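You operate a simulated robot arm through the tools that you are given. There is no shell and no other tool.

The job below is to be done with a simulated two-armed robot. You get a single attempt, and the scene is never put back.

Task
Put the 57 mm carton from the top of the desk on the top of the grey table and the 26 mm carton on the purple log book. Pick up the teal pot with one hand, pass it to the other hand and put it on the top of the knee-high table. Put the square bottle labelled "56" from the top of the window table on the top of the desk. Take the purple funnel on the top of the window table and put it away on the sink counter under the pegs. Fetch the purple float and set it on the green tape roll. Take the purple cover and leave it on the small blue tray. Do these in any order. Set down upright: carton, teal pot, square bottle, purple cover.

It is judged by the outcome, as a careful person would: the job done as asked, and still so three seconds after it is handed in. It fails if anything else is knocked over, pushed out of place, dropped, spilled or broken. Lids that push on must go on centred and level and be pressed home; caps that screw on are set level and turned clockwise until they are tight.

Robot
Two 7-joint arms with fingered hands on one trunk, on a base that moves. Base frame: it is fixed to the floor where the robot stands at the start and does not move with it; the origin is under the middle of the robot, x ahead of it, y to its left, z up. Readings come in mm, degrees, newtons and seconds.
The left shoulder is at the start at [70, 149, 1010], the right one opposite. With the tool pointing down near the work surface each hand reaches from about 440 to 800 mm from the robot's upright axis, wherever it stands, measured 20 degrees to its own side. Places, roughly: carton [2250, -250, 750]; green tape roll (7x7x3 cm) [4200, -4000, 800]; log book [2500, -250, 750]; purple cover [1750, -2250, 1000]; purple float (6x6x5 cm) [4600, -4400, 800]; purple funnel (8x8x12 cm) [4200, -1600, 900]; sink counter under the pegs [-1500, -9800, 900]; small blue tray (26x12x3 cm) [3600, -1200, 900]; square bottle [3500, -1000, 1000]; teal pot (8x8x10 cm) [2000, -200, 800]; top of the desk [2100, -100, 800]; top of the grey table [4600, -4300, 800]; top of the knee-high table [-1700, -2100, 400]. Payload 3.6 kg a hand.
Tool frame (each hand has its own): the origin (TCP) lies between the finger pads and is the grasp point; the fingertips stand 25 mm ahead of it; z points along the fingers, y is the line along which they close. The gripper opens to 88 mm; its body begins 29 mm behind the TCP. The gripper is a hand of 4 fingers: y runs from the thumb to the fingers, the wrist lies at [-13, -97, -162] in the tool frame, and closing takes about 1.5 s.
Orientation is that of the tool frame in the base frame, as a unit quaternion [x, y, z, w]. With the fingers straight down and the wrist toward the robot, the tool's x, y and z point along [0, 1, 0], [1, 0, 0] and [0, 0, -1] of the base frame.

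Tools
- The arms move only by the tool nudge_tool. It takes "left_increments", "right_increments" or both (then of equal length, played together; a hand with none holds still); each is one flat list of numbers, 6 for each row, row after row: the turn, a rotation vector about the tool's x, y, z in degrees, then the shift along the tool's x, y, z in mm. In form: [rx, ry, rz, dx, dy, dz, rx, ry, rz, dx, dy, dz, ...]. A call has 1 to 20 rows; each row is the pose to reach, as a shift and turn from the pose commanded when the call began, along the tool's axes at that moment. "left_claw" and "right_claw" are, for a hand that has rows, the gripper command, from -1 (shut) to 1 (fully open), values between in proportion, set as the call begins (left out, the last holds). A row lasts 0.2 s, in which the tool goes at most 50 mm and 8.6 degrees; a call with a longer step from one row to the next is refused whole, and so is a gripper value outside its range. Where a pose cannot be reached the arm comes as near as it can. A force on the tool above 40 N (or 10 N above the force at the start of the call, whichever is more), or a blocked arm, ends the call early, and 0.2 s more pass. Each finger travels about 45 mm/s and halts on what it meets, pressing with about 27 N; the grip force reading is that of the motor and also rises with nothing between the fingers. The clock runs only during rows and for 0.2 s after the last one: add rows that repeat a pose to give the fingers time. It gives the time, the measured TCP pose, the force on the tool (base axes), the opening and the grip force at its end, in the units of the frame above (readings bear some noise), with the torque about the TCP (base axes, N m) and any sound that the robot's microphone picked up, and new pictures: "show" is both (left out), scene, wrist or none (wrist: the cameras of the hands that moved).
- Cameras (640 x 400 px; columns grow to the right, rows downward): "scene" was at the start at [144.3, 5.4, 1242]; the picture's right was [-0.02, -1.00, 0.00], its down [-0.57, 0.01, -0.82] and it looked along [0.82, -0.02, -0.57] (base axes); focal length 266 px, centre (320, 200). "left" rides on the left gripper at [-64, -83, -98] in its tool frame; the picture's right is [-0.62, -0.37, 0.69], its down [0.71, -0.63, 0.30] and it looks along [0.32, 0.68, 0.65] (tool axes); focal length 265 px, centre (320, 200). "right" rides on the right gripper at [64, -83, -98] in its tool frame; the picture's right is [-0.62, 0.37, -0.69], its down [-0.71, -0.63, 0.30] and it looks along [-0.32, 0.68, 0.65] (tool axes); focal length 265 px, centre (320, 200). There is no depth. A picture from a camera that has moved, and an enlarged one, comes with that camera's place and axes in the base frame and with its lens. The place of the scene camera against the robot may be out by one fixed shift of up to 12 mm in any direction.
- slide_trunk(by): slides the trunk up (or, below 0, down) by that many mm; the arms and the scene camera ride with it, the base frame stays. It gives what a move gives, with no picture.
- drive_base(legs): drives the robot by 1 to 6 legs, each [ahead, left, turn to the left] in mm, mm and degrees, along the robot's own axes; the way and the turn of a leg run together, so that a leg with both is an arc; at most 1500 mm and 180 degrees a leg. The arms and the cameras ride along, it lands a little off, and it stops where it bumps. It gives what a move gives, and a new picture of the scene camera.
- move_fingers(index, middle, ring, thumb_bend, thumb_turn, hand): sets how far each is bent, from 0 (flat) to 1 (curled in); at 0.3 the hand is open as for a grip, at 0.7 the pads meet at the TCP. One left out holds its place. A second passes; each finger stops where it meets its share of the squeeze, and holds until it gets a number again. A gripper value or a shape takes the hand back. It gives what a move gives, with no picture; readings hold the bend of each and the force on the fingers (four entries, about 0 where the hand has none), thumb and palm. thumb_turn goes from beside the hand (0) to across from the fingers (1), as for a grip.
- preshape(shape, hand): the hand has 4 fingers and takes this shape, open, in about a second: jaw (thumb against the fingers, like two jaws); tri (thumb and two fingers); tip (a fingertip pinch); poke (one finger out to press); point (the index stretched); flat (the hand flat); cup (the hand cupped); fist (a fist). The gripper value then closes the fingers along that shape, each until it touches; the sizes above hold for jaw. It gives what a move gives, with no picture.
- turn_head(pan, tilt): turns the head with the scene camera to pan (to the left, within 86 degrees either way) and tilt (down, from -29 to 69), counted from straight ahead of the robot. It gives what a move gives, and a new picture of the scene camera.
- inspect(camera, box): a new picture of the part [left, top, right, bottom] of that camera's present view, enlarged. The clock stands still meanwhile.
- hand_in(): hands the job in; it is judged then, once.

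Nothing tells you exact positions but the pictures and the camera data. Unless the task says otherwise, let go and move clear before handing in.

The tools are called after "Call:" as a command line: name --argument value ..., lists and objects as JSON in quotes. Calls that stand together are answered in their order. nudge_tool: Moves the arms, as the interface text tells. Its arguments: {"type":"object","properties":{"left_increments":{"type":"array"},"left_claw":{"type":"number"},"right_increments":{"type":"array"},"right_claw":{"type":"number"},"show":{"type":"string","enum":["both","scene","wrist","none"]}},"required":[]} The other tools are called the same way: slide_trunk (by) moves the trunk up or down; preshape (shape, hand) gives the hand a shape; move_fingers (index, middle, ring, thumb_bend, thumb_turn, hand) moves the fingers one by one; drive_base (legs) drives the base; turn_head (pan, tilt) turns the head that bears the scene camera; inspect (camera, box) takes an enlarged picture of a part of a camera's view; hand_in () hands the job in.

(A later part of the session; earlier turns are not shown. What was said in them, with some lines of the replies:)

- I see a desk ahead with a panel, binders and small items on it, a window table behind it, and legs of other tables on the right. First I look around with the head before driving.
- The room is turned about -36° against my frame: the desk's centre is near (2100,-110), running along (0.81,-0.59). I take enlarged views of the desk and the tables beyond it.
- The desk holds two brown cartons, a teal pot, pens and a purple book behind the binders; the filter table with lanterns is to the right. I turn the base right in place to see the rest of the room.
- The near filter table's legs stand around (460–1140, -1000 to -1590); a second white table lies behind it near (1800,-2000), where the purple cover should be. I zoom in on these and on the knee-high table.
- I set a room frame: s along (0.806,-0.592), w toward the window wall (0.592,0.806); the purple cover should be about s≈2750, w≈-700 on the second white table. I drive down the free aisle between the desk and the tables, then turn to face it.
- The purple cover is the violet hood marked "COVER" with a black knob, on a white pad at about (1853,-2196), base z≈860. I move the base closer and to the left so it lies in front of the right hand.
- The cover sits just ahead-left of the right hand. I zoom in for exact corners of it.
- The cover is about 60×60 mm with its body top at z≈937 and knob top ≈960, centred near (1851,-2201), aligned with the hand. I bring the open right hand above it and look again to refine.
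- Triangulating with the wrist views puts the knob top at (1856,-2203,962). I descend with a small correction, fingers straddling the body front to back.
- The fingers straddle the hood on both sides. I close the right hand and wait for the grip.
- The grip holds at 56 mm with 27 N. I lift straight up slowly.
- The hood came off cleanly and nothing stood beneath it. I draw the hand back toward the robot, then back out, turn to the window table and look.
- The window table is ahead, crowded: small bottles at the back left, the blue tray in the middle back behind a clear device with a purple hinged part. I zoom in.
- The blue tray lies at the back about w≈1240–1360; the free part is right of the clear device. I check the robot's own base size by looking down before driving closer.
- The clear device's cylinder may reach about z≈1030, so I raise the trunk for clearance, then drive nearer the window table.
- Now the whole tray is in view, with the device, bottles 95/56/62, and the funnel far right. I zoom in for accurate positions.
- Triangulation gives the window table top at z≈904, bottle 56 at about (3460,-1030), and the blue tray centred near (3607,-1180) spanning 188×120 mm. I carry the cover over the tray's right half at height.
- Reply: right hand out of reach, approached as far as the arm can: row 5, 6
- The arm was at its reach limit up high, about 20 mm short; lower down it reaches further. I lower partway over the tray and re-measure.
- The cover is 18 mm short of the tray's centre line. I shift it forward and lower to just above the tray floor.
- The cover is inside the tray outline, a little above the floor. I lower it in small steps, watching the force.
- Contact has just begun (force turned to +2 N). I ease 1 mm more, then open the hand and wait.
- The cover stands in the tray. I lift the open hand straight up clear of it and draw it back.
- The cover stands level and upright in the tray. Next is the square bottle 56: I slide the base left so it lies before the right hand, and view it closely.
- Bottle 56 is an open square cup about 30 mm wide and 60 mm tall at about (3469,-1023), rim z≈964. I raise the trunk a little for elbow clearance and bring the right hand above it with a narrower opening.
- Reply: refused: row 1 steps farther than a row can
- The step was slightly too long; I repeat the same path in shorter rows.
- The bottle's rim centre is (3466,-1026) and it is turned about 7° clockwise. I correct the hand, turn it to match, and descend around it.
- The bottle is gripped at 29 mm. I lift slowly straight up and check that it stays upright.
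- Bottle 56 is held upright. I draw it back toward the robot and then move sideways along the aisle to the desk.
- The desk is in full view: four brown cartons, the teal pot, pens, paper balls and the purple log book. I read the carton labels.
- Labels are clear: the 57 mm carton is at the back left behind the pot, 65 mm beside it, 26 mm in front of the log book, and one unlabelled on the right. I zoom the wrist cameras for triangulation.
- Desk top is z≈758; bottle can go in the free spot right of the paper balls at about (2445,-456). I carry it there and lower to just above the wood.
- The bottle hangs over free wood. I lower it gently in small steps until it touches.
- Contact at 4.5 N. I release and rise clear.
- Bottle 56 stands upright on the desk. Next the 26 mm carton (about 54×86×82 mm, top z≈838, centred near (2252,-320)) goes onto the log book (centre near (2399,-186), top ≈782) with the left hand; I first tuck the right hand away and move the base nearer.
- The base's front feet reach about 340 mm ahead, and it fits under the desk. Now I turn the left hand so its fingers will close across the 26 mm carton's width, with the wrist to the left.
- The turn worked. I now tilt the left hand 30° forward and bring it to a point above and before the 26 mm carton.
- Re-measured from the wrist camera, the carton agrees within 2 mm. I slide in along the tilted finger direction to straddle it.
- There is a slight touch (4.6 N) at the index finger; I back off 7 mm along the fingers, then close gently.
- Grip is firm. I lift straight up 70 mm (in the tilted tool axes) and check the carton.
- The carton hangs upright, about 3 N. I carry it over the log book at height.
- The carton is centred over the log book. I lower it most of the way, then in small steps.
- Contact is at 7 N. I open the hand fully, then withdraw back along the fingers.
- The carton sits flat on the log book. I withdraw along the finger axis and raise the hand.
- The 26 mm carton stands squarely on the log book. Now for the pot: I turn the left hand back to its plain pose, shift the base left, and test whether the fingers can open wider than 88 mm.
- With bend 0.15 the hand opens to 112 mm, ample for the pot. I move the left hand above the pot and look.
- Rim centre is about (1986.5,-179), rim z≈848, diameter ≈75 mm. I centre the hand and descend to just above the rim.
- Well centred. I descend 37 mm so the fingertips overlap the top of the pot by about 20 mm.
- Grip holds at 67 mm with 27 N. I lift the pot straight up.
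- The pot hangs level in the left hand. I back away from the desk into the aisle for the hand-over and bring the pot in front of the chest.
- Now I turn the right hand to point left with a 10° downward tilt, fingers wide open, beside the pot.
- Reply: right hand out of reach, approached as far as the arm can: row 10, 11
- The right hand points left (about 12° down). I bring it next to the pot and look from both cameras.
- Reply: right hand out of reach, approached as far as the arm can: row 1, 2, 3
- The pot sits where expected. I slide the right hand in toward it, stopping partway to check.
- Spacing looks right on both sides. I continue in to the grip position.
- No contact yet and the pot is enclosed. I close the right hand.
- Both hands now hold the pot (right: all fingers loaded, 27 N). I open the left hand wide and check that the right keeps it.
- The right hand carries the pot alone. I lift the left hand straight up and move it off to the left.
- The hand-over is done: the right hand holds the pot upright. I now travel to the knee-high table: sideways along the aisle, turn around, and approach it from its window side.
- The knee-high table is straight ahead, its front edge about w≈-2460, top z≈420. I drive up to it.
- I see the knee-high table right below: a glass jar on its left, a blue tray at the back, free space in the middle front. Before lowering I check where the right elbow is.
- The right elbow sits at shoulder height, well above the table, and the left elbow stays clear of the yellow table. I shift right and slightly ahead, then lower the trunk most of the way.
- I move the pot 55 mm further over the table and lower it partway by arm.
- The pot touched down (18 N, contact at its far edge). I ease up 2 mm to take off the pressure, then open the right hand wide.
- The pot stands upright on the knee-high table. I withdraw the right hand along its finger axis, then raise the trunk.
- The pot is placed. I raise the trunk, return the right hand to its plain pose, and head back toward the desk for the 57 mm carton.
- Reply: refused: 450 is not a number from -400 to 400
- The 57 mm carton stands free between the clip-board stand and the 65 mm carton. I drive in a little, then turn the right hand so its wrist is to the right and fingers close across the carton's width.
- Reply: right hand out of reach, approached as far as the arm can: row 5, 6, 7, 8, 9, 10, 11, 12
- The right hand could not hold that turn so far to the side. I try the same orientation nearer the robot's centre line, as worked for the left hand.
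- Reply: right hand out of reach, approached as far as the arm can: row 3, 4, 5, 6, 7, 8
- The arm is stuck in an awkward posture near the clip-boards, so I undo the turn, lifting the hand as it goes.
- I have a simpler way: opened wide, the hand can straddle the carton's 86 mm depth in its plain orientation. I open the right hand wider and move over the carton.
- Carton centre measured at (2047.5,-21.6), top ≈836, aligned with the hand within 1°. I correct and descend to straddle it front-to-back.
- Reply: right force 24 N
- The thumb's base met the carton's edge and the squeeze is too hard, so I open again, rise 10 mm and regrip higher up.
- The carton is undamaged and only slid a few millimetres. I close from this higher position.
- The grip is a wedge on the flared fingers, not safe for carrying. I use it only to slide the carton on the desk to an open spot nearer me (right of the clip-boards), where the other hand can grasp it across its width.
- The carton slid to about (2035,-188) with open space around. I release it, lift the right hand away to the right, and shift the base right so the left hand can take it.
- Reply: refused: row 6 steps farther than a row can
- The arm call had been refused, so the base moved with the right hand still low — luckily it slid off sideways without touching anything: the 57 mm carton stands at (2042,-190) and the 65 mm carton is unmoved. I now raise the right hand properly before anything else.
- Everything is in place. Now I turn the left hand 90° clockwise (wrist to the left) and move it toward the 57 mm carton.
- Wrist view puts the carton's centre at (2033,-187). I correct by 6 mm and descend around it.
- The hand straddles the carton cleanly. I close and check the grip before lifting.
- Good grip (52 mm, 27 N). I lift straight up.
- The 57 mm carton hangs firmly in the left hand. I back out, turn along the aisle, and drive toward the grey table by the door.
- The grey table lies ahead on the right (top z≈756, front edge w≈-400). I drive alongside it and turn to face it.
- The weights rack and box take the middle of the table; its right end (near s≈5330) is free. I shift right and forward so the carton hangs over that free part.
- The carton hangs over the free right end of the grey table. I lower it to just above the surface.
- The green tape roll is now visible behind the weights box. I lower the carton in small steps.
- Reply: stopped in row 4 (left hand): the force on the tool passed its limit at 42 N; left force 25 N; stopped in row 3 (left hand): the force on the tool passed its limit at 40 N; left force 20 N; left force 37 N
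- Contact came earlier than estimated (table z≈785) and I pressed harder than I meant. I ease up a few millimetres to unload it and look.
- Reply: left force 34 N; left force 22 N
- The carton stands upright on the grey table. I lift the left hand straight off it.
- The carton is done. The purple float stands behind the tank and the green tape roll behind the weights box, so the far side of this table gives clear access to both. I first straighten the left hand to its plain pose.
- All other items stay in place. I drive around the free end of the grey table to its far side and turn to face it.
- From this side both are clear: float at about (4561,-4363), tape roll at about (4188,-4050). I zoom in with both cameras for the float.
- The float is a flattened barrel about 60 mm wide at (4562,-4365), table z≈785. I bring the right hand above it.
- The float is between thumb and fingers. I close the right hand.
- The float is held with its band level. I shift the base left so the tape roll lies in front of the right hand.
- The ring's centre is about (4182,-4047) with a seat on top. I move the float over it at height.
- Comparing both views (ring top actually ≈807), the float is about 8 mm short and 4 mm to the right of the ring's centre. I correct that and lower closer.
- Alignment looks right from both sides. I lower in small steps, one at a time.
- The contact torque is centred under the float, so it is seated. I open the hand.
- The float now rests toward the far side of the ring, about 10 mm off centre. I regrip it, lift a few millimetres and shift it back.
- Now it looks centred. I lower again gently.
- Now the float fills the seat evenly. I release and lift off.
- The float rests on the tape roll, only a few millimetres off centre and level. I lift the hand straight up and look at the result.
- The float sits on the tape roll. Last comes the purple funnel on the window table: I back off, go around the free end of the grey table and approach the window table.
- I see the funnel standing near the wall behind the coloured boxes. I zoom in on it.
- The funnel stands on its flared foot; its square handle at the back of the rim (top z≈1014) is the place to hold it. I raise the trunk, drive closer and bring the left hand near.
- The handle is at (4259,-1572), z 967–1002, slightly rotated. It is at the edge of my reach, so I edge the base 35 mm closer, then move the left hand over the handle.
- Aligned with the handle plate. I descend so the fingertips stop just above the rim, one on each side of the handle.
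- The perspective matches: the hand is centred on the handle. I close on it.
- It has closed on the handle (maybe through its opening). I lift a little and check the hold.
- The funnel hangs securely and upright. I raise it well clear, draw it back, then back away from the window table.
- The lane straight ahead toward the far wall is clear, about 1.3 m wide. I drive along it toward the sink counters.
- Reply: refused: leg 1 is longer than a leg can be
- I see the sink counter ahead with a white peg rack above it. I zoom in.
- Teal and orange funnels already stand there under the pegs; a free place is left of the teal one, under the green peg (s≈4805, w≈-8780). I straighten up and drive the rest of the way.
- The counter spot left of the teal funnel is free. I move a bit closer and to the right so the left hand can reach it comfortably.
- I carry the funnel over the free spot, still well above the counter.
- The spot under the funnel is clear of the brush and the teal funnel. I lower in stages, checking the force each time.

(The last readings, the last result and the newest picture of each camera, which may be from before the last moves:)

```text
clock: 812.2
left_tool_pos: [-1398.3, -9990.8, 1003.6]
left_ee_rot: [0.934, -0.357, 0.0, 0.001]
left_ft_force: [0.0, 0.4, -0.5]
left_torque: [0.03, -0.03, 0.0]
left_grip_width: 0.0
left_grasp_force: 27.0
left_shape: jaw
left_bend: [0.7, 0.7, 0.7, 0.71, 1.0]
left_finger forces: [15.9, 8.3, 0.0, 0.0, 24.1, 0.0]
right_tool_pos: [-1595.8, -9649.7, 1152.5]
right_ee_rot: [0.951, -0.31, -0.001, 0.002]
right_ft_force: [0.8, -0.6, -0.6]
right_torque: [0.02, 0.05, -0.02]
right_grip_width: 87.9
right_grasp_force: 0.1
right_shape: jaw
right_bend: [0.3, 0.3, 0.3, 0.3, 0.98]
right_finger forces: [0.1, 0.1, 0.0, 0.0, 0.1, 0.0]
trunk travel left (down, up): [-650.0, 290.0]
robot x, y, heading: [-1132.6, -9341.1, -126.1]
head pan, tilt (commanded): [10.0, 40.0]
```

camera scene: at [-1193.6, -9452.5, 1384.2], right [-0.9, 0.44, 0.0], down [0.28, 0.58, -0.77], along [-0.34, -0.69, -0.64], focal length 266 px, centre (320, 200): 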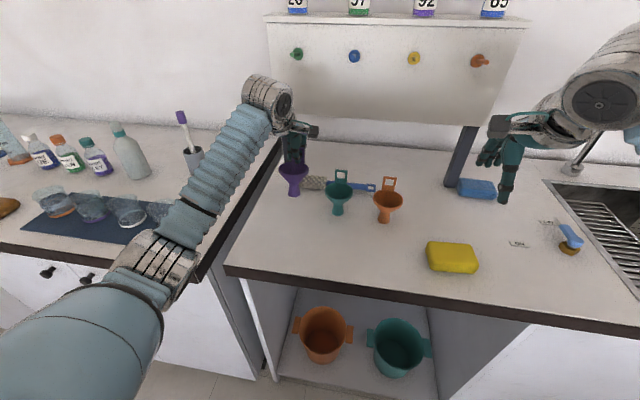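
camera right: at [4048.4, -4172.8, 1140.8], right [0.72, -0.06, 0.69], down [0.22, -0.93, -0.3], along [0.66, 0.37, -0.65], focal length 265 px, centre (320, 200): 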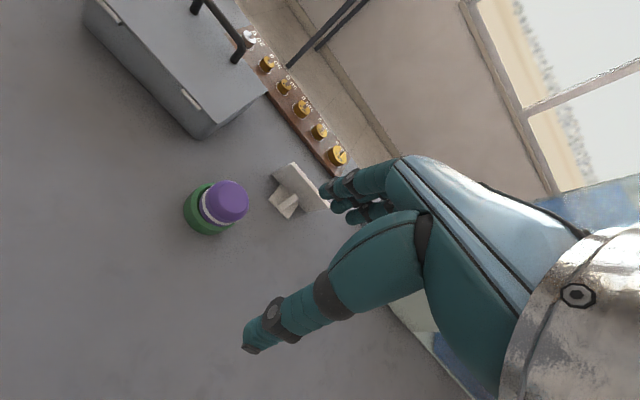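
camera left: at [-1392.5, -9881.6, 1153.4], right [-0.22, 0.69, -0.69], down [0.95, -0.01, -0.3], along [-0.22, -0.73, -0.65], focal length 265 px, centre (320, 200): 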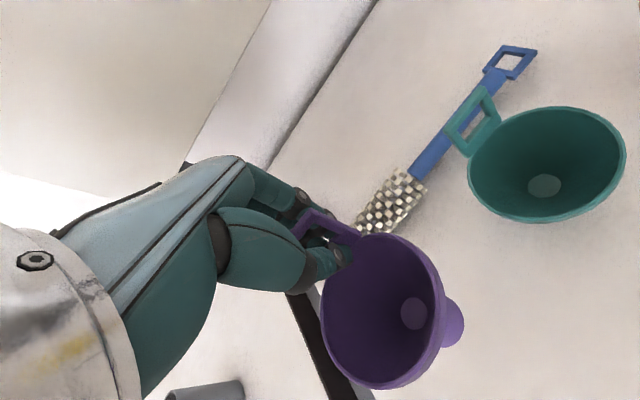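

Call:
nudge_tool --left_increments '[0, 0, 0, 0, 0, 2.5, 0, 0, 0, 0, 0, 5, 0, 0, 0, 0, 0, 5]' --show "none"

```text
clock: 813.0
left_tool_pos: [-1398.5, -9991.7, 999.9]
left_ee_rot: [0.934, -0.358, 0.0, 0.0]
left_ft_force: [-0.3, -0.4, -0.3]
left_torque: [0.0, 0.02, 0.02]
left_grip_width: 0.2
left_grasp_force: 27.4
left_shape: jaw
left_bend: [0.7, 0.7, 0.7, 0.71, 1.0]
left_finger forces: [15.9, 8.3, 0.0, 0.0, 24.1, 0.1]
right_tool_pos: [-1594.7, -9649.3, 1152.2]
right_ee_rot: [0.951, -0.311, 0.0, 0.002]
right_ft_force: [-0.3, -0.6, 0.1]
right_torque: [0.02, -0.01, -0.02]
right_grip_width: 87.4
right_grasp_force: 0.0
right_shape: jaw
right_bend: [0.3, 0.3, 0.3, 0.3, 0.98]
right_finger forces: [0.0, 0.0, 0.1, 0.1, 0.0, 0.1]
trunk travel left (down, up): [-650.0, 290.0]
robot x, y, heading: [-1130.2, -9345.5, -126.0]
head pan, tilt (commanded): [10.0, 40.0]
```

Call:
nudge_tool --left_increments '[0, 0, 0, 0, 0, 2, 0, 0, 0, 0, 0, 4, 0, 0, 0, 0, 0, 4]' --show "none"

Call:
inspect --camera "scene" --box '[260, 140, 360, 220]'

```text
clock: 813.8
left_tool_pos: [-1399.0, -9990.1, 997.0]
left_ee_rot: [0.934, -0.358, 0.0, 0.0]
left_ft_force: [0.5, 0.1, 0.4]
left_torque: [-0.01, 0.0, -0.01]
left_grip_width: 0.0
left_grasp_force: 27.4
left_shape: jaw
left_bend: [0.7, 0.7, 0.7, 0.71, 1.0]
left_finger forces: [15.9, 8.3, 0.1, 0.0, 24.2, 0.0]
right_tool_pos: [-1595.8, -9649.3, 1152.6]
right_ee_rot: [0.951, -0.311, 0.0, 0.001]
right_ft_force: [-0.1, -0.5, -0.5]
right_torque: [-0.05, -0.02, 0.01]
right_grip_width: 87.6
right_grasp_force: 0.0
right_shape: jaw
right_bend: [0.3, 0.3, 0.3, 0.3, 0.98]
right_finger forces: [0.0, 0.1, 0.0, 0.1, 0.0, 0.0]
trunk travel left (down, up): [-650.0, 290.0]
robot x, y, heading: [-1132.0, -9342.8, -126.2]
head pan, tilt (commanded): [10.0, 40.0]
```

```text
5.00 times, centred on (310, 180) of scene
camera zoom: at [-1193.8, -9452.8, 1384.1], right [-0.9, 0.44, 0.0], down [0.28, 0.58, -0.77], along [-0.34, -0.69, -0.64], focal length 1330 px, centre (370, 300)
```

zoom: 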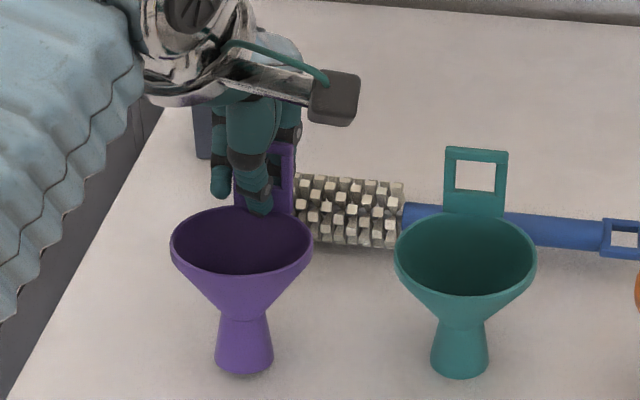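

Call:
nudge_tool --left_increments '[0, 0, 0, 0, 0, 1.5, 0, 0, 0, 0, 0, 3, 0, 0, 0, 0, 0, 3]' --show "none"

```text
clock: 814.6
left_tool_pos: [-1399.4, -9989.9, 994.4]
left_ee_rot: [0.934, -0.357, 0.0, 0.002]
left_ft_force: [-1.6, -0.3, 2.3]
left_torque: [0.0, 0.01, 0.03]
left_grip_width: 0.0
left_grasp_force: 26.9
left_shape: jaw
left_bend: [0.7, 0.7, 0.7, 0.71, 1.0]
left_finger forces: [16.3, 8.8, 0.0, 0.0, 24.6, 0.1]
right_tool_pos: [-1595.6, -9648.9, 1153.4]
right_ee_rot: [0.951, -0.31, -0.001, 0.0]
right_ft_force: [-0.1, -0.7, -1.3]
right_torque: [0.04, 0.01, 0.03]
right_grip_width: 87.9
right_grasp_force: 0.3
right_shape: jaw
right_bend: [0.3, 0.3, 0.3, 0.3, 0.98]
right_finger forces: [0.1, 0.0, 0.1, 0.1, 0.0, 0.1]
trunk travel left (down, up): [-650.0, 290.0]
robot x, y, heading: [-1133.3, -9343.8, -126.2]
head pan, tilt (commanded): [10.0, 40.0]
```

Contact is light (2 N). I open the hand.

Call:
nudge_tool --left_increments '[0, 0, 0, 0, 0, 0, 0, 0, 0, 0, 0, 0, 0, 0, 0, 0, 0, 0, 0, 0, 0, 0, 0, 0, 0, 0, 0, 0, 0, 0, 0, 0, 0, 0, 0, 0, 0, 0, 0, 0, 0, 0]' --left_claw 0.4 --show "wrist"

Call:
inspect --camera "scene" --box '[260, 140, 360, 220]'

```text
clock: 816.2
left_tool_pos: [-1398.8, -9991.0, 992.2]
left_ee_rot: [0.934, -0.358, -0.001, 0.001]
left_ft_force: [0.2, 0.3, -0.4]
left_torque: [0.0, 0.02, -0.01]
left_grip_width: 61.5
left_grasp_force: 0.0
left_shape: jaw
left_bend: [0.28, 0.37, 0.34, 0.58, 0.99]
left_finger forces: [0.0, 0.0, 0.0, 0.0, 0.0, 0.0]
right_tool_pos: [-1595.4, -9648.5, 1152.5]
right_ee_rot: [0.951, -0.31, 0.0, 0.001]
right_ft_force: [0.0, -0.1, 0.6]
right_torque: [0.02, 0.06, -0.02]
right_grip_width: 87.7
right_grasp_force: 0.1
right_shape: jaw
right_bend: [0.3, 0.3, 0.3, 0.3, 0.98]
right_finger forces: [0.0, 0.0, 0.1, 0.1, 0.0, 0.0]
trunk travel left (down, up): [-650.0, 290.0]
robot x, y, heading: [-1133.9, -9344.1, -126.1]
head pan, tilt (commanded): [10.0, 40.0]
camera left: at [-1390.2, -9884.1, 1090.5], right [-0.22, 0.69, -0.69], down [0.95, -0.01, -0.3], along [-0.22, -0.73, -0.65], focal length 265 px, centre (320, 200)
```

left: 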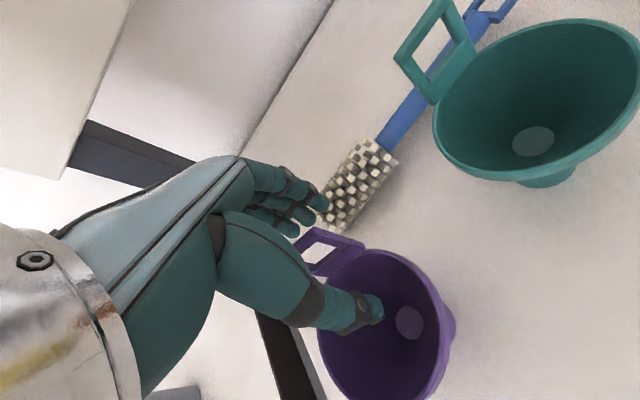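

```text
5.00 times, centred on (310, 180) of scene
camera zoom: at [-1193.9, -9452.8, 1384.1], right [-0.9, 0.44, 0.0], down [0.28, 0.58, -0.77], along [-0.34, -0.69, -0.64], focal length 1330 px, centre (370, 300)
```

zoom: 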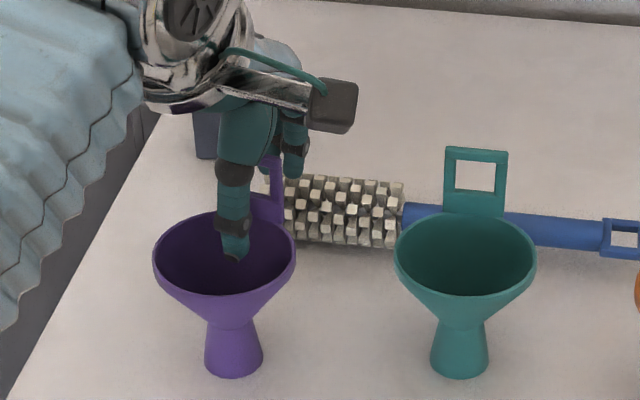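

The funnel stands upright on the counter under the pegs. I lift the hand just clear of the handle, keeping below the pegs, then draw it back toward me.

Call:
nudge_tool --left_increments '[0, 0, 0, 0, 0, -15, 0, 0, 0, 0, 0, -35, 0, 0, 0, 0, 0, -60, 0, 0, 0, 0, 0, -62, 0, 0, 0, 0, -30, -65, 0, 0, 0, 0, -70, -70, 0, 0, 0, 0, -110, -90, 0, 0, 0, 0, -150, -110, 0, 0, 0, 0, -190, -130, 0, 0, 0, 0, -190, -130]' --show "both"

Call:
inspect --camera "scene" --box '[240, 20, 460, 240]'

```text
clock: 818.4
left_tool_pos: [-1271.8, -9851.1, 1121.3]
left_ee_rot: [0.934, -0.358, 0.001, 0.0]
left_ft_force: [0.6, 0.3, 0.3]
left_torque: [-0.03, 0.02, 0.0]
left_grip_width: 61.6
left_grasp_force: 0.1
left_shape: jaw
left_bend: [0.27, 0.37, 0.34, 0.58, 0.99]
left_finger forces: [0.0, 0.0, 0.0, 0.1, 0.0, 0.1]
right_tool_pos: [-1596.9, -9650.3, 1152.1]
right_ee_rot: [0.951, -0.31, 0.0, 0.0]
right_ft_force: [0.4, -0.4, 0.0]
right_torque: [0.0, -0.02, -0.02]
right_grip_width: 87.4
right_grasp_force: 0.0
right_shape: jaw
right_bend: [0.3, 0.3, 0.3, 0.3, 0.98]
right_finger forces: [0.0, 0.1, 0.1, 0.0, 0.0, 0.1]
trunk travel left (down, up): [-650.0, 290.0]
robot x, y, heading: [-1134.8, -9343.7, -126.1]
head pan, tilt (commanded): [10.0, 40.0]
camera scene: at [-1196.0, -9453.1, 1383.9], right [-0.9, 0.44, 0.0], down [0.28, 0.58, -0.77], along [-0.34, -0.69, -0.64], focal length 266 px, centre (320, 200)
camera left: at [-1264.2, -9745.3, 1219.6], right [-0.21, 0.69, -0.69], down [0.95, -0.01, -0.3], along [-0.21, -0.73, -0.65], focal length 265 px, centre (320, 200)
```

scene: 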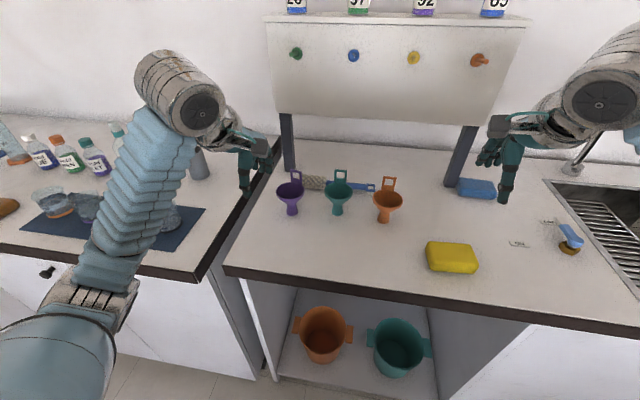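
left: 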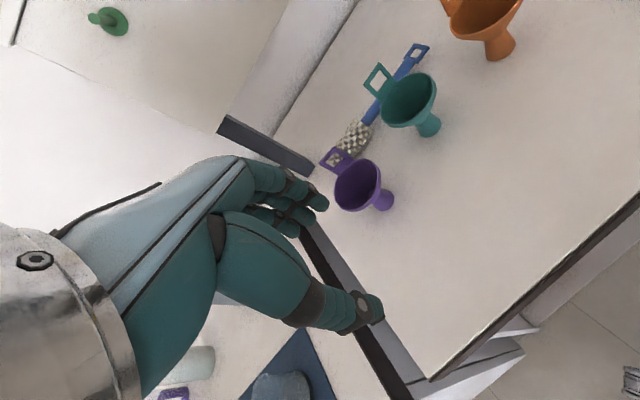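

```text
1.82 times, centred on (350, 130) of scene
camera zoom: at [-1196.0, -9453.1, 1383.9], right [-0.9, 0.44, 0.0], down [0.28, 0.58, -0.77], along [-0.34, -0.69, -0.64], focal length 484 px, centre (266, 327)
```

zoom: 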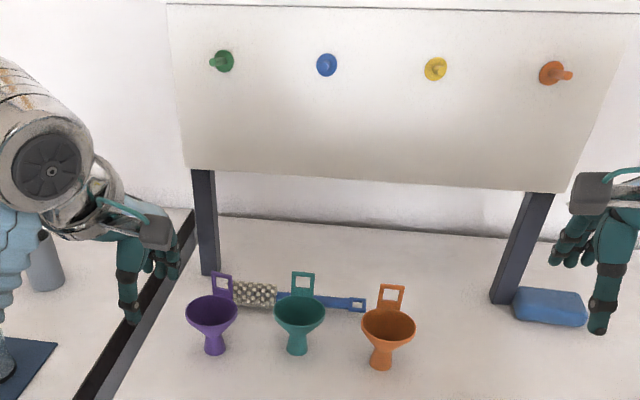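

The purple funnel now stands in line with the teal and orange ones beneath the pegs, and nothing else has moved. I back the robot off a little so both hands are clear.

Call:
drive_base --legs '[[-350, 0, 0]]'

Call:
inspect --camera "scene" --box '[240, 60, 480, 210]'

```text
clock: 823.4
left_tool_pos: [-1066.6, -9570.3, 1122.5]
left_ee_rot: [0.933, -0.36, 0.0, 0.001]
left_ft_force: [0.3, -0.7, 0.8]
left_torque: [-0.05, -0.03, -0.01]
left_grip_width: 61.6
left_grasp_force: 0.1
left_shape: jaw
left_bend: [0.27, 0.37, 0.34, 0.58, 0.99]
left_finger forces: [0.0, 0.0, 0.0, 0.0, 0.0, 0.0]
right_tool_pos: [-1391.6, -9365.0, 1153.1]
right_ee_rot: [0.95, -0.312, -0.001, 0.002]
right_ft_force: [-0.4, -0.8, 0.4]
right_torque: [0.03, 0.02, -0.03]
right_grip_width: 87.6
right_grasp_force: 0.1
right_shape: jaw
right_bend: [0.3, 0.3, 0.3, 0.3, 0.98]
right_finger forces: [0.0, 0.0, 0.0, 0.0, 0.0, 0.0]
trunk travel left (down, up): [-650.0, 290.0]
robot x, y, heading: [-926.7, -9064.5, -126.3]
head pan, tilt (commanded): [10.0, 40.0]
camera scene: at [-987.3, -9169.6, 1384.2], right [-0.89, 0.45, 0.0], down [0.29, 0.57, -0.77], along [-0.34, -0.69, -0.64], focal length 266 px, centre (320, 200)
```

scene: 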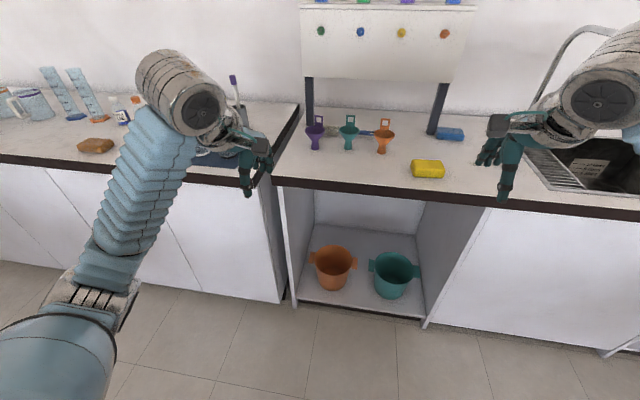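

```text
2.67 times, centred on (360, 135) of scene
camera zoom: at [-987.3, -9169.6, 1384.2], right [-0.89, 0.45, 0.0], down [0.29, 0.57, -0.77], along [-0.34, -0.69, -0.64], focal length 709 px, centre (213, 373)
```

zoom: 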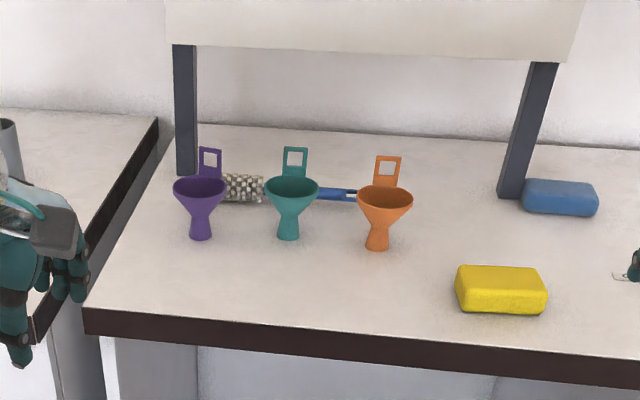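

All seven parts of the job are done: both cartons, the pot, bottle 56, the funnel, the float and the cover are in place. The pot was passed from hand to hand, and both hands are now empty and clear. I saw nothing else knocked or moved, so I hand the job in.

Call:
hand_in

```text
The job is handed in.
```

I finished and handed in the job: everything is where you asked, and the carton, pot, bottle and cover were set down upright.

- **57 mm carton:** it stands on the free end of the grey table.
- **26 mm carton:** it sits flat on the purple log book.
- **Teal pot:** the left hand picked it up, passed it to the right hand in the air, and the right hand set it on the knee-high table.
- **Bottle "56":** it stands on the desk, in a clear spot away from the cartons.
- **Purple funnel:** it stands on the sink counter under the pegs, beside the teal and orange funnels.
- **Purple float:** it rests level on the green tape roll, a few millimetres off centre.
- **Purple cover:** it stands in the small blue tray.

Some handling was rougher than I meant:

- **57 mm carton on the desk:** my first grip on it pressed too hard, and I slid it along the desk before getting a proper hold. When I released it, an arm move was refused, and the base drove off with the right hand still low around it. The hand came away without touching anything that I could see, and the 65 mm carton stayed in place.
- **57 mm carton on the grey table:** I pressed it down with about 40 N before easing off. It showed no damage.
- **Float:** I had to grip it a second time to centre it better on the roll.

I did not go back for a last look at the earlier placements before handing in.
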